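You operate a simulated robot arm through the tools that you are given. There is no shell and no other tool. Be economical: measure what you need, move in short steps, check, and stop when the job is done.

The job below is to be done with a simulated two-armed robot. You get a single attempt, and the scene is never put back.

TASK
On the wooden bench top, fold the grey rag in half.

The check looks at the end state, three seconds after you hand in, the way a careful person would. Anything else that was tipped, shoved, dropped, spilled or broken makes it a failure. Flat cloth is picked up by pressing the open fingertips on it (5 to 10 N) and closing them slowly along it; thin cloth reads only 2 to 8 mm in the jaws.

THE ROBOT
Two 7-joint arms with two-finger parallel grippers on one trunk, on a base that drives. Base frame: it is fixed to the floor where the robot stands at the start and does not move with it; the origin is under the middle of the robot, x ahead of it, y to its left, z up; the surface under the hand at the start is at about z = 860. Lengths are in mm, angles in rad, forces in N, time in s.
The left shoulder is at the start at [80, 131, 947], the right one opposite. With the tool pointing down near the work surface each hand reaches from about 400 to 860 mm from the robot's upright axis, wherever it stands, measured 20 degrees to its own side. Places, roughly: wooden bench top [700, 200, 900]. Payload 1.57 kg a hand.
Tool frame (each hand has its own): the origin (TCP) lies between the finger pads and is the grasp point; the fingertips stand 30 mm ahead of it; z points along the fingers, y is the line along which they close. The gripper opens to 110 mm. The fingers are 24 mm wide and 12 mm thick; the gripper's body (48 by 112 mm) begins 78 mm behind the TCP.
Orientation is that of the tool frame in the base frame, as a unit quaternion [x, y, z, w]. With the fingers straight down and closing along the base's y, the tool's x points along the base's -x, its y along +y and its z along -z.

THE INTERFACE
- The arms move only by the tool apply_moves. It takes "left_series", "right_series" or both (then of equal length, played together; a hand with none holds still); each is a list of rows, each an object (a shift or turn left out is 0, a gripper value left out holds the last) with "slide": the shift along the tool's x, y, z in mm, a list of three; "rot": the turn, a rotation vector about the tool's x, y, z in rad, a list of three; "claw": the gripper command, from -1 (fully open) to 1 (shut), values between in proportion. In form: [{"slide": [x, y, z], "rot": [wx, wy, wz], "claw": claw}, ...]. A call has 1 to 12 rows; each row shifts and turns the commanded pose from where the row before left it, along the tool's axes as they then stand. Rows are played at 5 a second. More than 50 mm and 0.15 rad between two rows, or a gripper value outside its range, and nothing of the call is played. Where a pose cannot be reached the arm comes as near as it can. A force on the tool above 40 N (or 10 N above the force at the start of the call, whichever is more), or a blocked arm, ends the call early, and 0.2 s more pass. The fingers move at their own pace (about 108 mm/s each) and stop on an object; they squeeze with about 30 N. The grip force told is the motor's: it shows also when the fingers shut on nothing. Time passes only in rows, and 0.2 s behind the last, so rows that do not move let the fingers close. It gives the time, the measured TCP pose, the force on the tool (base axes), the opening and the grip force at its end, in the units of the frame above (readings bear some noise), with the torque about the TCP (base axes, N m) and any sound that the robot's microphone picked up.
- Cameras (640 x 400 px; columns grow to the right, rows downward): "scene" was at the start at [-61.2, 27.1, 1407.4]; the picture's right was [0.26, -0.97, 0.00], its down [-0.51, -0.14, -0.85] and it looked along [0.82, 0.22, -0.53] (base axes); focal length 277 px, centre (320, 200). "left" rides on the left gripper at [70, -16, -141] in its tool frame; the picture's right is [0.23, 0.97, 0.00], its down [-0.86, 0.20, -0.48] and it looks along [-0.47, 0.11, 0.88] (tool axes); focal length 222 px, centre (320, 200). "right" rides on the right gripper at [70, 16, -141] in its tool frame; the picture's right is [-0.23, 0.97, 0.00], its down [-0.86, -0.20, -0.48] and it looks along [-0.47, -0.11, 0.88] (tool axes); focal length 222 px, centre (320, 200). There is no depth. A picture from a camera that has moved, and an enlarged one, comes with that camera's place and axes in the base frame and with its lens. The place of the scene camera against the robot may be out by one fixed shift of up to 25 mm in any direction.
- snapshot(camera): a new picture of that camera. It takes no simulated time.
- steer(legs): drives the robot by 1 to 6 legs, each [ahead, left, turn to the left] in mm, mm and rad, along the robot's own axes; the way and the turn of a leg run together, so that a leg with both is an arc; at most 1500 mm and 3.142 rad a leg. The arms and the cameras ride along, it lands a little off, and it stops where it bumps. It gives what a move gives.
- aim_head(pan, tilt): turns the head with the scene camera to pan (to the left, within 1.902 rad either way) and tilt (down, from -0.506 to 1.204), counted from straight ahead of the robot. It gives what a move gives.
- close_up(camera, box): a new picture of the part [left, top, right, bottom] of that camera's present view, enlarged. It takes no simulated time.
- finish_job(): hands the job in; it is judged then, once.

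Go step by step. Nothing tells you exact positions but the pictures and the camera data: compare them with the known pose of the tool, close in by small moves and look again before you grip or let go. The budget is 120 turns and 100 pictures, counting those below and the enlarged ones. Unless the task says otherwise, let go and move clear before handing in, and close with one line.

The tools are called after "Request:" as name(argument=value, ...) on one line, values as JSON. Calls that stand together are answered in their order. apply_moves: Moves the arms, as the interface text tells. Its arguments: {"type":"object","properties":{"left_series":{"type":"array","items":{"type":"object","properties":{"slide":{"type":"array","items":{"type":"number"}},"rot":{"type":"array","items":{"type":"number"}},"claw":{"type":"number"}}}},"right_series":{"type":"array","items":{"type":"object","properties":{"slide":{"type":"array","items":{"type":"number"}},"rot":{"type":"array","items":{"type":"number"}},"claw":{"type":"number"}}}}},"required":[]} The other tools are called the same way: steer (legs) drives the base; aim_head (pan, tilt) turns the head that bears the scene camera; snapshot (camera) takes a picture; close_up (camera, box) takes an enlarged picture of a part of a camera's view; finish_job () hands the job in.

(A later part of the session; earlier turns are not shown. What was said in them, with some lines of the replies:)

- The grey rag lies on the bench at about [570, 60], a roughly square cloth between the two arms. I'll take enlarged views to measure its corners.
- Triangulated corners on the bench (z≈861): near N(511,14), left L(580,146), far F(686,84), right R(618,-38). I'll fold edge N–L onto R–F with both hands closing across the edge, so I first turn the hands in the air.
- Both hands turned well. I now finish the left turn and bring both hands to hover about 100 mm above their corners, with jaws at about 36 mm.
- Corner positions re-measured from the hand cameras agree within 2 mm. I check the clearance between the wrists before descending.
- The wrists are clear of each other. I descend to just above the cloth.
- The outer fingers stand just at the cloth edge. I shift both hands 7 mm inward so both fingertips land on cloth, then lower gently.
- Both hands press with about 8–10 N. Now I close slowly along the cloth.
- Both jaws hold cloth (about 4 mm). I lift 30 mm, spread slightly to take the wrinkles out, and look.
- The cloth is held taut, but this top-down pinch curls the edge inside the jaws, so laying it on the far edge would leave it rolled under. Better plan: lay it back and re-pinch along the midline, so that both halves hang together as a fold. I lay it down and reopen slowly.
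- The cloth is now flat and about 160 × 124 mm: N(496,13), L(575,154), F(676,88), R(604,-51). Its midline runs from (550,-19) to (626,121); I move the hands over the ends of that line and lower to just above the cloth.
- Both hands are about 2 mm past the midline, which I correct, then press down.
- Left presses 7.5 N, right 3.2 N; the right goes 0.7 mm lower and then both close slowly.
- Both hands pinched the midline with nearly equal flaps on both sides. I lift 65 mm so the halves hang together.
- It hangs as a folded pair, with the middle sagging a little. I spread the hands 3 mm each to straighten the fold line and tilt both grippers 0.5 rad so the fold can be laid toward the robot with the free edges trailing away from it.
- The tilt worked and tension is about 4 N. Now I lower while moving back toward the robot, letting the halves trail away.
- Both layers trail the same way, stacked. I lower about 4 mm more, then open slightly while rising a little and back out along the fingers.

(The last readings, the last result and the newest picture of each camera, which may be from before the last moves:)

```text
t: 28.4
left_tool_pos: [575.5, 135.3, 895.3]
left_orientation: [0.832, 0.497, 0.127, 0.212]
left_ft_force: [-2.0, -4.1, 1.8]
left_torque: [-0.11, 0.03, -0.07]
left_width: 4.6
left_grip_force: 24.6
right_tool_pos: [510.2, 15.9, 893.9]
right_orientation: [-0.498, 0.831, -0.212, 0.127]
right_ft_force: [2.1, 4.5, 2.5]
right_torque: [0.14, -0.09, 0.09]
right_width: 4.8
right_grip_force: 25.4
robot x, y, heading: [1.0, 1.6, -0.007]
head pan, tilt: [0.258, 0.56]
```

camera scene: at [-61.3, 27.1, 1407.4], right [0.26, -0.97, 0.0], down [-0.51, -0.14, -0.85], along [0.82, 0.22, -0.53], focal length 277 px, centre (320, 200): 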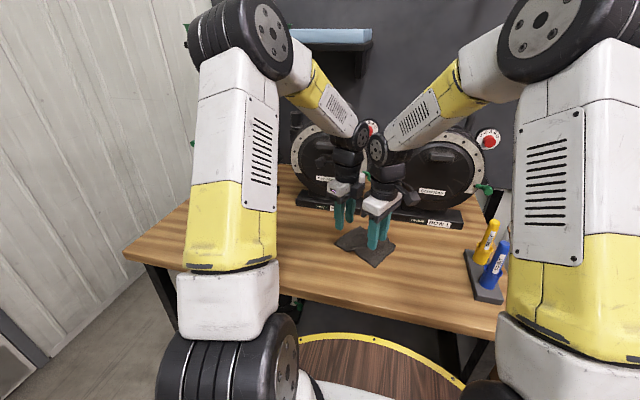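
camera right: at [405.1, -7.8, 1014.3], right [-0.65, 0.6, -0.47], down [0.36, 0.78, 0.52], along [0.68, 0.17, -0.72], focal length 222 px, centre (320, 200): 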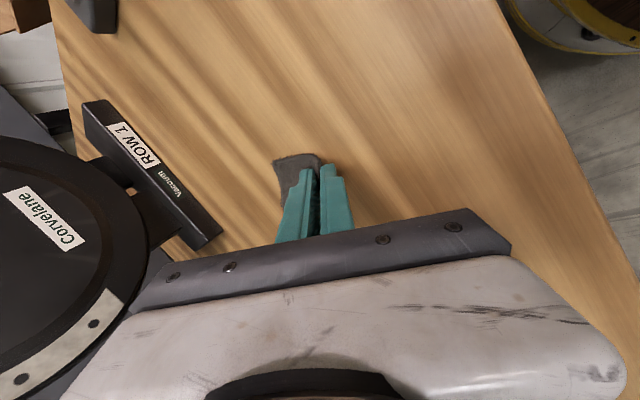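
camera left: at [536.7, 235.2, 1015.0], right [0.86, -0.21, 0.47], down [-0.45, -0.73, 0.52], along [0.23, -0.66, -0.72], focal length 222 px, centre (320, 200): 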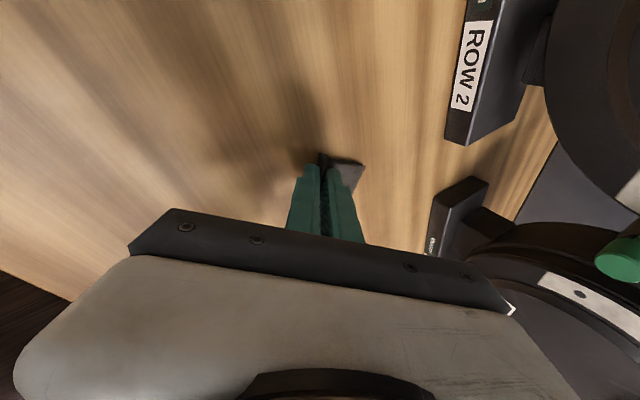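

Request:
apply_moves(left_series=[{"slide": [-1, 0, 0]}, {"slide": [0, 0.4, -0.7], "claw": 0.9}, {"slide": [0, 0.4, -0.7], "claw": 0.82}, {"slide": [0, 0.4, -0.7], "claw": 0.75}, {}, {"slide": [0, 0, -6]}, {"slide": [0, 0, -8]}, {"slide": [0, 0, -12]}, {"slide": [0, 0, -20]}, {"slide": [0, 0, -25]}, {}], right_series=[{"slide": [-1, 0, 0]}, {"slide": [0, -0.4, -0.7], "claw": 0.9}, {"slide": [0, -0.4, -0.7], "claw": 0.82}, {"slide": [0, -0.4, -0.7], "claw": 0.75}, {}, {"slide": [0, 0, -6]}, {"slide": [0, 0, -8]}, {"slide": [0, 0, -12]}, {"slide": [0, 0, -20]}, {"slide": [0, 0, -25]}, {}])

Request:
snapshot(camera="left")

Request:
snapshot(camera="right")

Request:
close_up(camera="scene", box=[290, 160, 450, 300])

```text
t: 30.8
left_tool_pos: [546.1, 147.8, 959.5]
left_orientation: [0.832, 0.496, 0.126, 0.212]
left_ft_force: [0.0, 0.6, -0.6]
left_torque: [-0.07, -0.04, 0.02]
left_width: 13.8
left_grip_force: 0.0
right_tool_pos: [481.4, 33.1, 959.0]
right_orientation: [-0.498, 0.831, -0.213, 0.128]
right_ft_force: [0.5, 0.5, 0.2]
right_torque: [-0.01, 0.01, -0.03]
right_width: 13.8
right_grip_force: 0.1
robot x, y, heading: [3.4, 3.4, 0.004]
head pan, tilt: [0.258, 0.56]
```

```text
65 pictures are left
camera left: at [506.5, 249.2, 1075.5], right [0.86, -0.21, 0.47], down [-0.45, -0.73, 0.52], along [0.23, -0.66, -0.72], focal length 222 px, centre (320, 200)
```

left: 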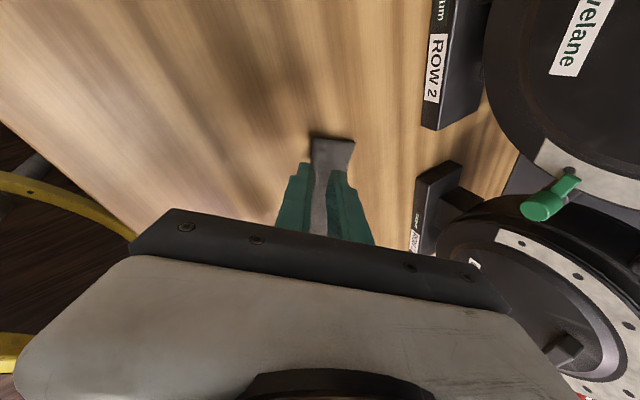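

```text
64 pictures are left
camera right: at [375.6, 9.5, 1073.8], right [-0.65, 0.6, -0.47], down [0.36, 0.78, 0.52], along [0.68, 0.17, -0.72], focal length 222 px, centre (320, 200)
```

right: 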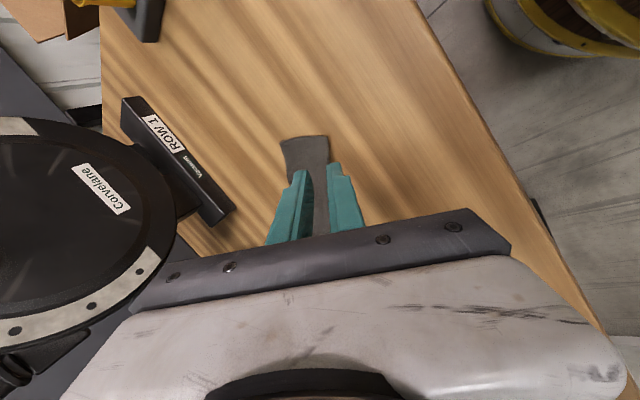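

```text
2.86 times, centred on (370, 230) of scene
camera zoom: at [-61.2, 27.1, 1407.4], right [0.26, -0.97, 0.0], down [-0.51, -0.14, -0.85], along [0.82, 0.22, -0.53], focal length 792 px, centre (177, 114)
```

zoom: 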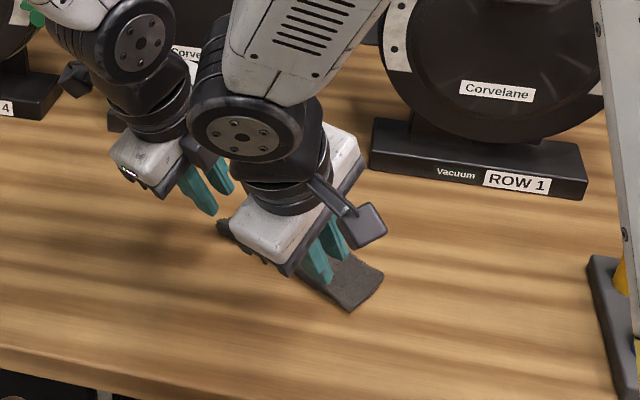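

The fold looks neat. I move the hands apart and up to view it freely.

Request:
apply_moves(left_series=[{"slide": [15, 0, -15]}, {"slide": [25, 5, -10]}, {"slide": [35, 10, -10]}, {"slide": [35, 10, -10]}, {"slide": [35, 10, -10]}, {}], right_series=[{"slide": [15, 0, -10]}, {"slide": [25, -12, -10]}, {"slide": [35, -20, -5]}, {"slide": [35, -20, -5]}, {"slide": [35, -20, -5]}, {}])

Request:
close_up(camera="scene", box=[290, 180, 418, 280])

Request:
snapshot(camera="left")

Request:
snapshot(camera="right")

```text
t: 32.2
left_tool_pos: [619.8, 274.1, 1023.5]
left_orientation: [0.832, 0.497, 0.127, 0.212]
left_ft_force: [0.5, 0.1, -0.3]
left_torque: [0.0, 0.01, -0.01]
left_width: 13.5
left_grip_force: 0.1
right_tool_pos: [454.9, -117.6, 1023.1]
right_orientation: [-0.497, 0.832, -0.211, 0.127]
right_ft_force: [0.8, -1.2, 0.2]
right_torque: [0.04, 0.0, -0.01]
right_width: 14.0
right_grip_force: 0.1
robot x, y, heading: [-2.3, 1.0, -0.002]
head pan, tilt: [0.258, 0.56]
```

```text
4.00 times, centred on (354, 230) of scene
camera zoom: at [-61.3, 27.1, 1407.4], right [0.26, -0.97, 0.0], down [-0.51, -0.14, -0.85], along [0.82, 0.22, -0.53], focal length 1108 px, centre (184, 80)
```

zoom: 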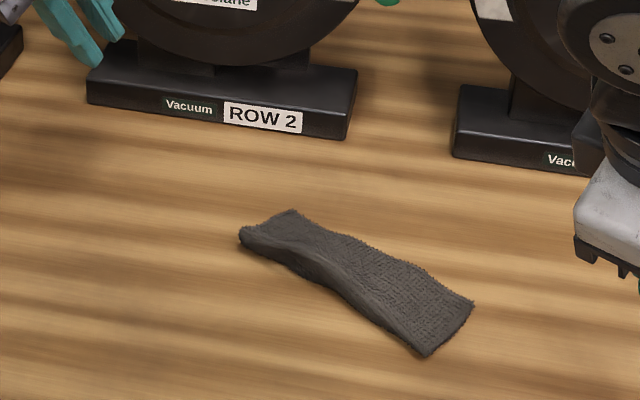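

```text
61 pictures are left
camera left: at [579.6, 373.6, 1139.7], right [0.86, -0.2, 0.47], down [-0.45, -0.73, 0.52], along [0.23, -0.66, -0.72], focal length 222 px, centre (320, 200)
```

left: 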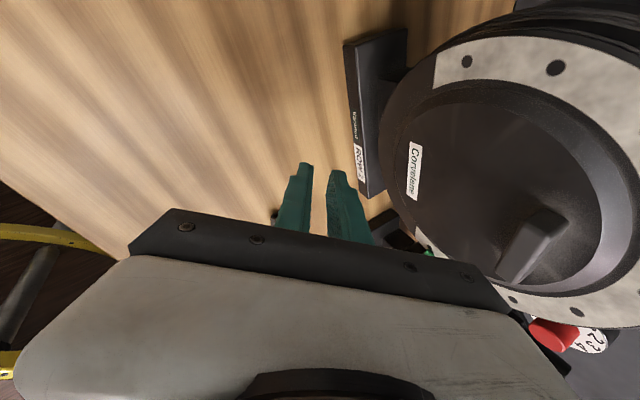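

```text
60 pictures are left
camera right: at [349.7, -140.3, 1139.9], right [-0.65, 0.6, -0.47], down [0.36, 0.78, 0.52], along [0.68, 0.17, -0.72], focal length 222 px, centre (320, 200)
```

right: 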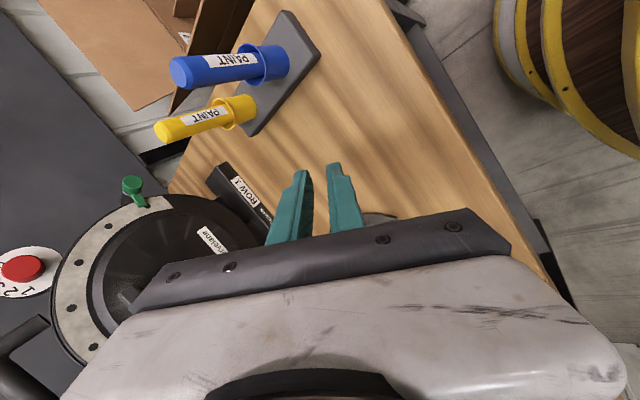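

Request:
close_up(camera="scene", box=[330, 225, 394, 275])

```text
8.00 times, centred on (362, 250) of scene
camera zoom: at [-61.3, 27.1, 1407.4], right [0.26, -0.97, 0.0], down [-0.51, -0.14, -0.85], along [0.82, 0.22, -0.53], focal length 2216 px, centre (-16, -200)
```

zoom: 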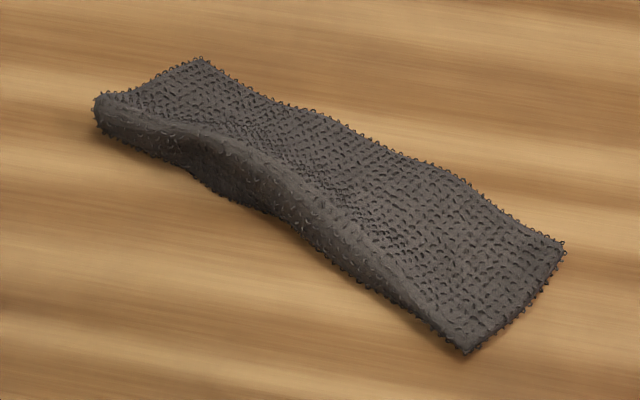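

Folded, edges meeting, with a little puff mid-fold. I bring the right hand upright above the cloth to check the far edges from above.

Request:
apply_moves(right_series=[{"rot": [-0.1, 0, 0]}, {"rot": [-0.1, 0, 0]}, {"rot": [-0.1, 0, 0]}, {"rot": [-0.1, 0, 0]}, {"rot": [-0.1, 0, 0], "claw": 1}, {"slide": [-38, -11, 0]}, {"slide": [-38, -11, 0]}, {"slide": [-38, -11, 0]}, {}])

Request:
snapshot(camera="right")

```text
t: 34.2
left_tool_pos: [618.7, 272.8, 1025.2]
left_orientation: [0.832, 0.497, 0.127, 0.212]
left_ft_force: [0.1, -0.2, 0.3]
left_torque: [0.01, 0.0, 0.03]
left_width: 13.8
left_grip_force: 0.0
right_tool_pos: [535.9, -29.7, 1024.1]
right_orientation: [-0.514, 0.858, 0.001, 0.0]
right_ft_force: [-0.1, -0.4, -0.2]
right_torque: [-0.03, 0.02, -0.02]
right_width: 0.1
right_grip_force: 21.7
robot x, y, heading: [-1.5, -2.2, 0.003]
head pan, tilt: [0.258, 0.56]
```

```text
58 pictures are left
camera right: at [487.8, -84.0, 1164.7], right [-0.75, 0.66, 0.0], down [0.58, 0.66, 0.48], along [0.32, 0.36, -0.88], focal length 222 px, centre (320, 200)
```

right: 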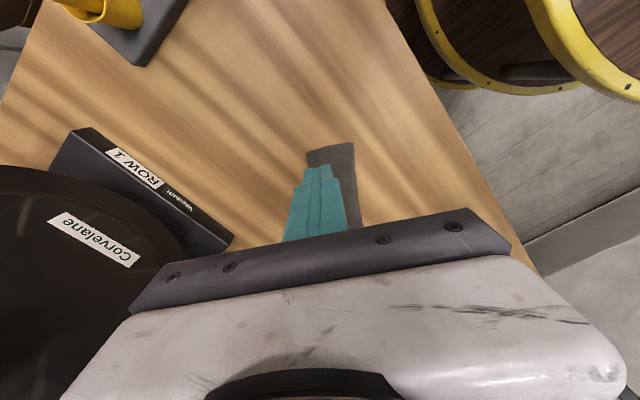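

Request:
apply_moves(right_series=[{"slide": [30, -20, 0]}, {"slide": [30, -20, 0]}, {"slide": [30, -20, 0]}, {}])

Request:
snapshot(camera="right")

```text
t: 35.2
left_tool_pos: [619.1, 274.9, 1023.1]
left_orientation: [0.832, 0.496, 0.126, 0.212]
left_ft_force: [0.6, -0.7, -0.2]
left_torque: [0.0, -0.01, 0.01]
left_width: 13.8
left_grip_force: 0.0
right_tool_pos: [547.4, -138.2, 1022.9]
right_orientation: [-0.513, 0.858, 0.0, 0.001]
right_ft_force: [-0.2, -0.4, -0.5]
right_torque: [0.05, -0.01, -0.02]
right_width: 0.0
right_grip_force: 21.1
robot x, y, heading: [4.3, 0.4, -0.001]
head pan, tilt: [0.258, 0.56]
```

```text
57 pictures are left
camera right: at [500.0, -193.6, 1165.3], right [-0.75, 0.66, 0.0], down [0.58, 0.66, 0.48], along [0.32, 0.36, -0.88], focal length 222 px, centre (320, 200)
```

right: 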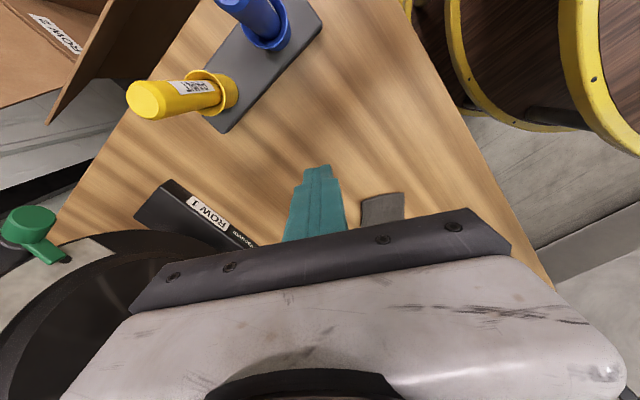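

Request:
apply_moves(right_series=[{"slide": [-35, 0, 0]}, {"slide": [-35, 0, 0]}, {"slide": [-25, 0, 0]}, {}])

Request:
close_up(camera="right", box=[280, 100, 480, 230])

```text
t: 36.2
left_tool_pos: [618.2, 273.6, 1023.7]
left_orientation: [0.832, 0.497, 0.126, 0.212]
left_ft_force: [-0.2, 0.6, -1.2]
left_torque: [-0.01, -0.01, 0.01]
left_width: 14.1
left_grip_force: 0.0
right_tool_pos: [592.4, -56.7, 1023.5]
right_orientation: [-0.514, 0.858, 0.001, 0.0]
right_ft_force: [0.1, -0.5, -0.7]
right_torque: [-0.01, 0.01, 0.04]
right_width: 0.1
right_grip_force: 21.7
robot x, y, heading: [-2.2, 3.2, 0.002]
head pan, tilt: [0.258, 0.56]
```

```text
3.08 times, centred on (380, 165) of right
camera zoom: at [544.9, -111.3, 1164.2], right [-0.75, 0.66, 0.0], down [0.58, 0.66, 0.48], along [0.32, 0.36, -0.88], focal length 684 px, centre (135, 308)
```

zoom: 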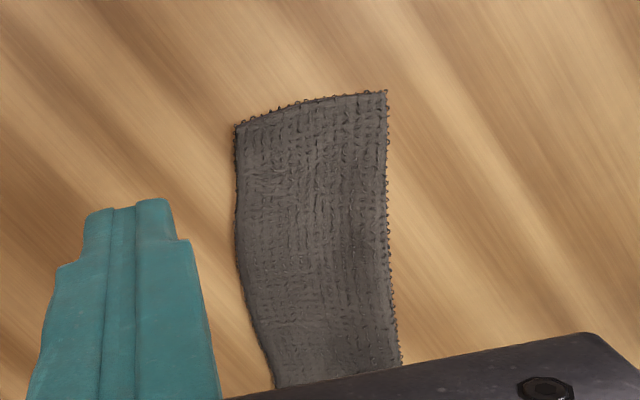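

Request:
close_up(camera="right", box=[345, 120, 409, 220])

Request:
close_up(camera="scene", box=[360, 245, 392, 270])

```text
4.00 times, centred on (377, 170) of right
camera zoom: at [544.9, -111.3, 1164.2], right [-0.75, 0.66, 0.0], down [0.58, 0.66, 0.48], along [0.32, 0.36, -0.88], focal length 888 px, centre (92, 320)
```

zoom: 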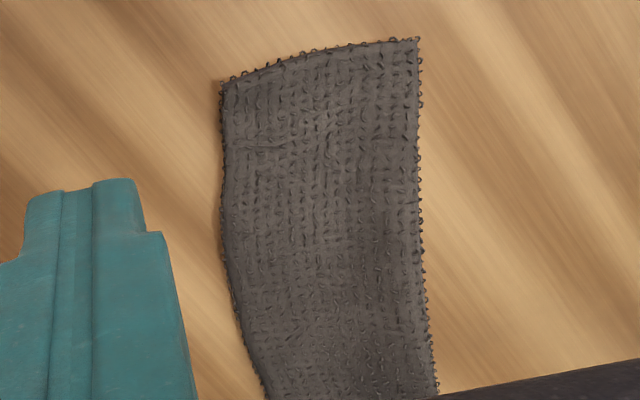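

```text
16.00 times, centred on (376, 258) of scene
camera zoom: at [-61.3, 27.1, 1407.4], right [0.26, -0.97, 0.0], down [-0.51, -0.14, -0.85], along [0.82, 0.22, -0.53], focal length 4432 px, centre (-576, -720)
```

zoom: 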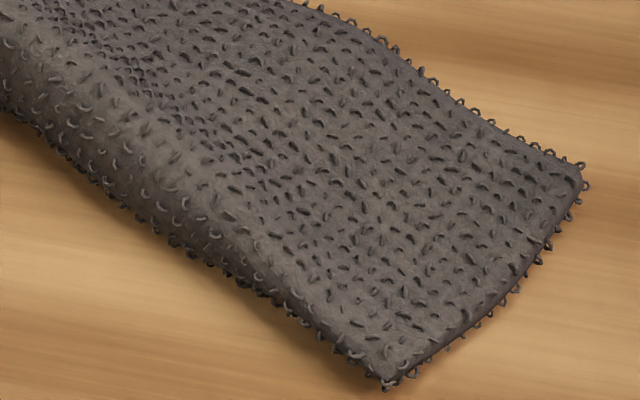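

The rag is folded neatly: about 65 mm wide, with free edges meeting and nothing else disturbed. I move the right hand aside and take a last look.

Request:
apply_moves(right_series=[{"slide": [35, 0, -15]}, {"slide": [35, 0, -15]}, {"slide": [25, 0, -15]}, {}])

Request:
snapshot(camera="scene")

```text
t: 37.2
left_tool_pos: [618.6, 273.4, 1023.1]
left_orientation: [0.832, 0.497, 0.127, 0.211]
left_ft_force: [-0.7, -0.5, 0.8]
left_torque: [0.0, 0.03, -0.01]
left_width: 13.7
left_grip_force: 0.1
right_tool_pos: [547.7, -141.1, 1068.3]
right_orientation: [-0.514, 0.858, -0.001, 0.0]
right_ft_force: [-0.6, -0.7, 0.0]
right_torque: [-0.02, 0.02, -0.02]
right_width: 0.1
right_grip_force: 21.2
robot x, y, heading: [-0.5, 0.7, -0.003]
head pan, tilt: [0.258, 0.56]
```

```text
53 pictures are left
camera scene: at [-61.2, 27.1, 1407.4], right [0.26, -0.97, 0.0], down [-0.51, -0.14, -0.85], along [0.82, 0.22, -0.53], focal length 277 px, centre (320, 200)
```

scene: 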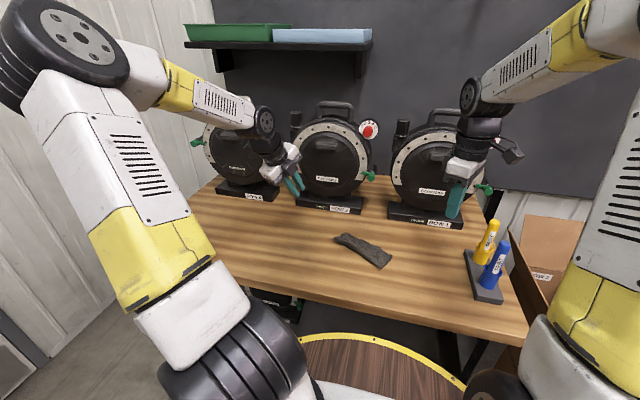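

The rag lies folded in half on the bench, both hands are clear and nothing else has moved. I hand the job in.

Request:
finish_job()

```text
The job is handed in.
```

The grey rag is folded in half on the bench, about 65 mm wide with its long edges together and a slight puff left mid-fold; both hands are clear and nothing else was disturbed.
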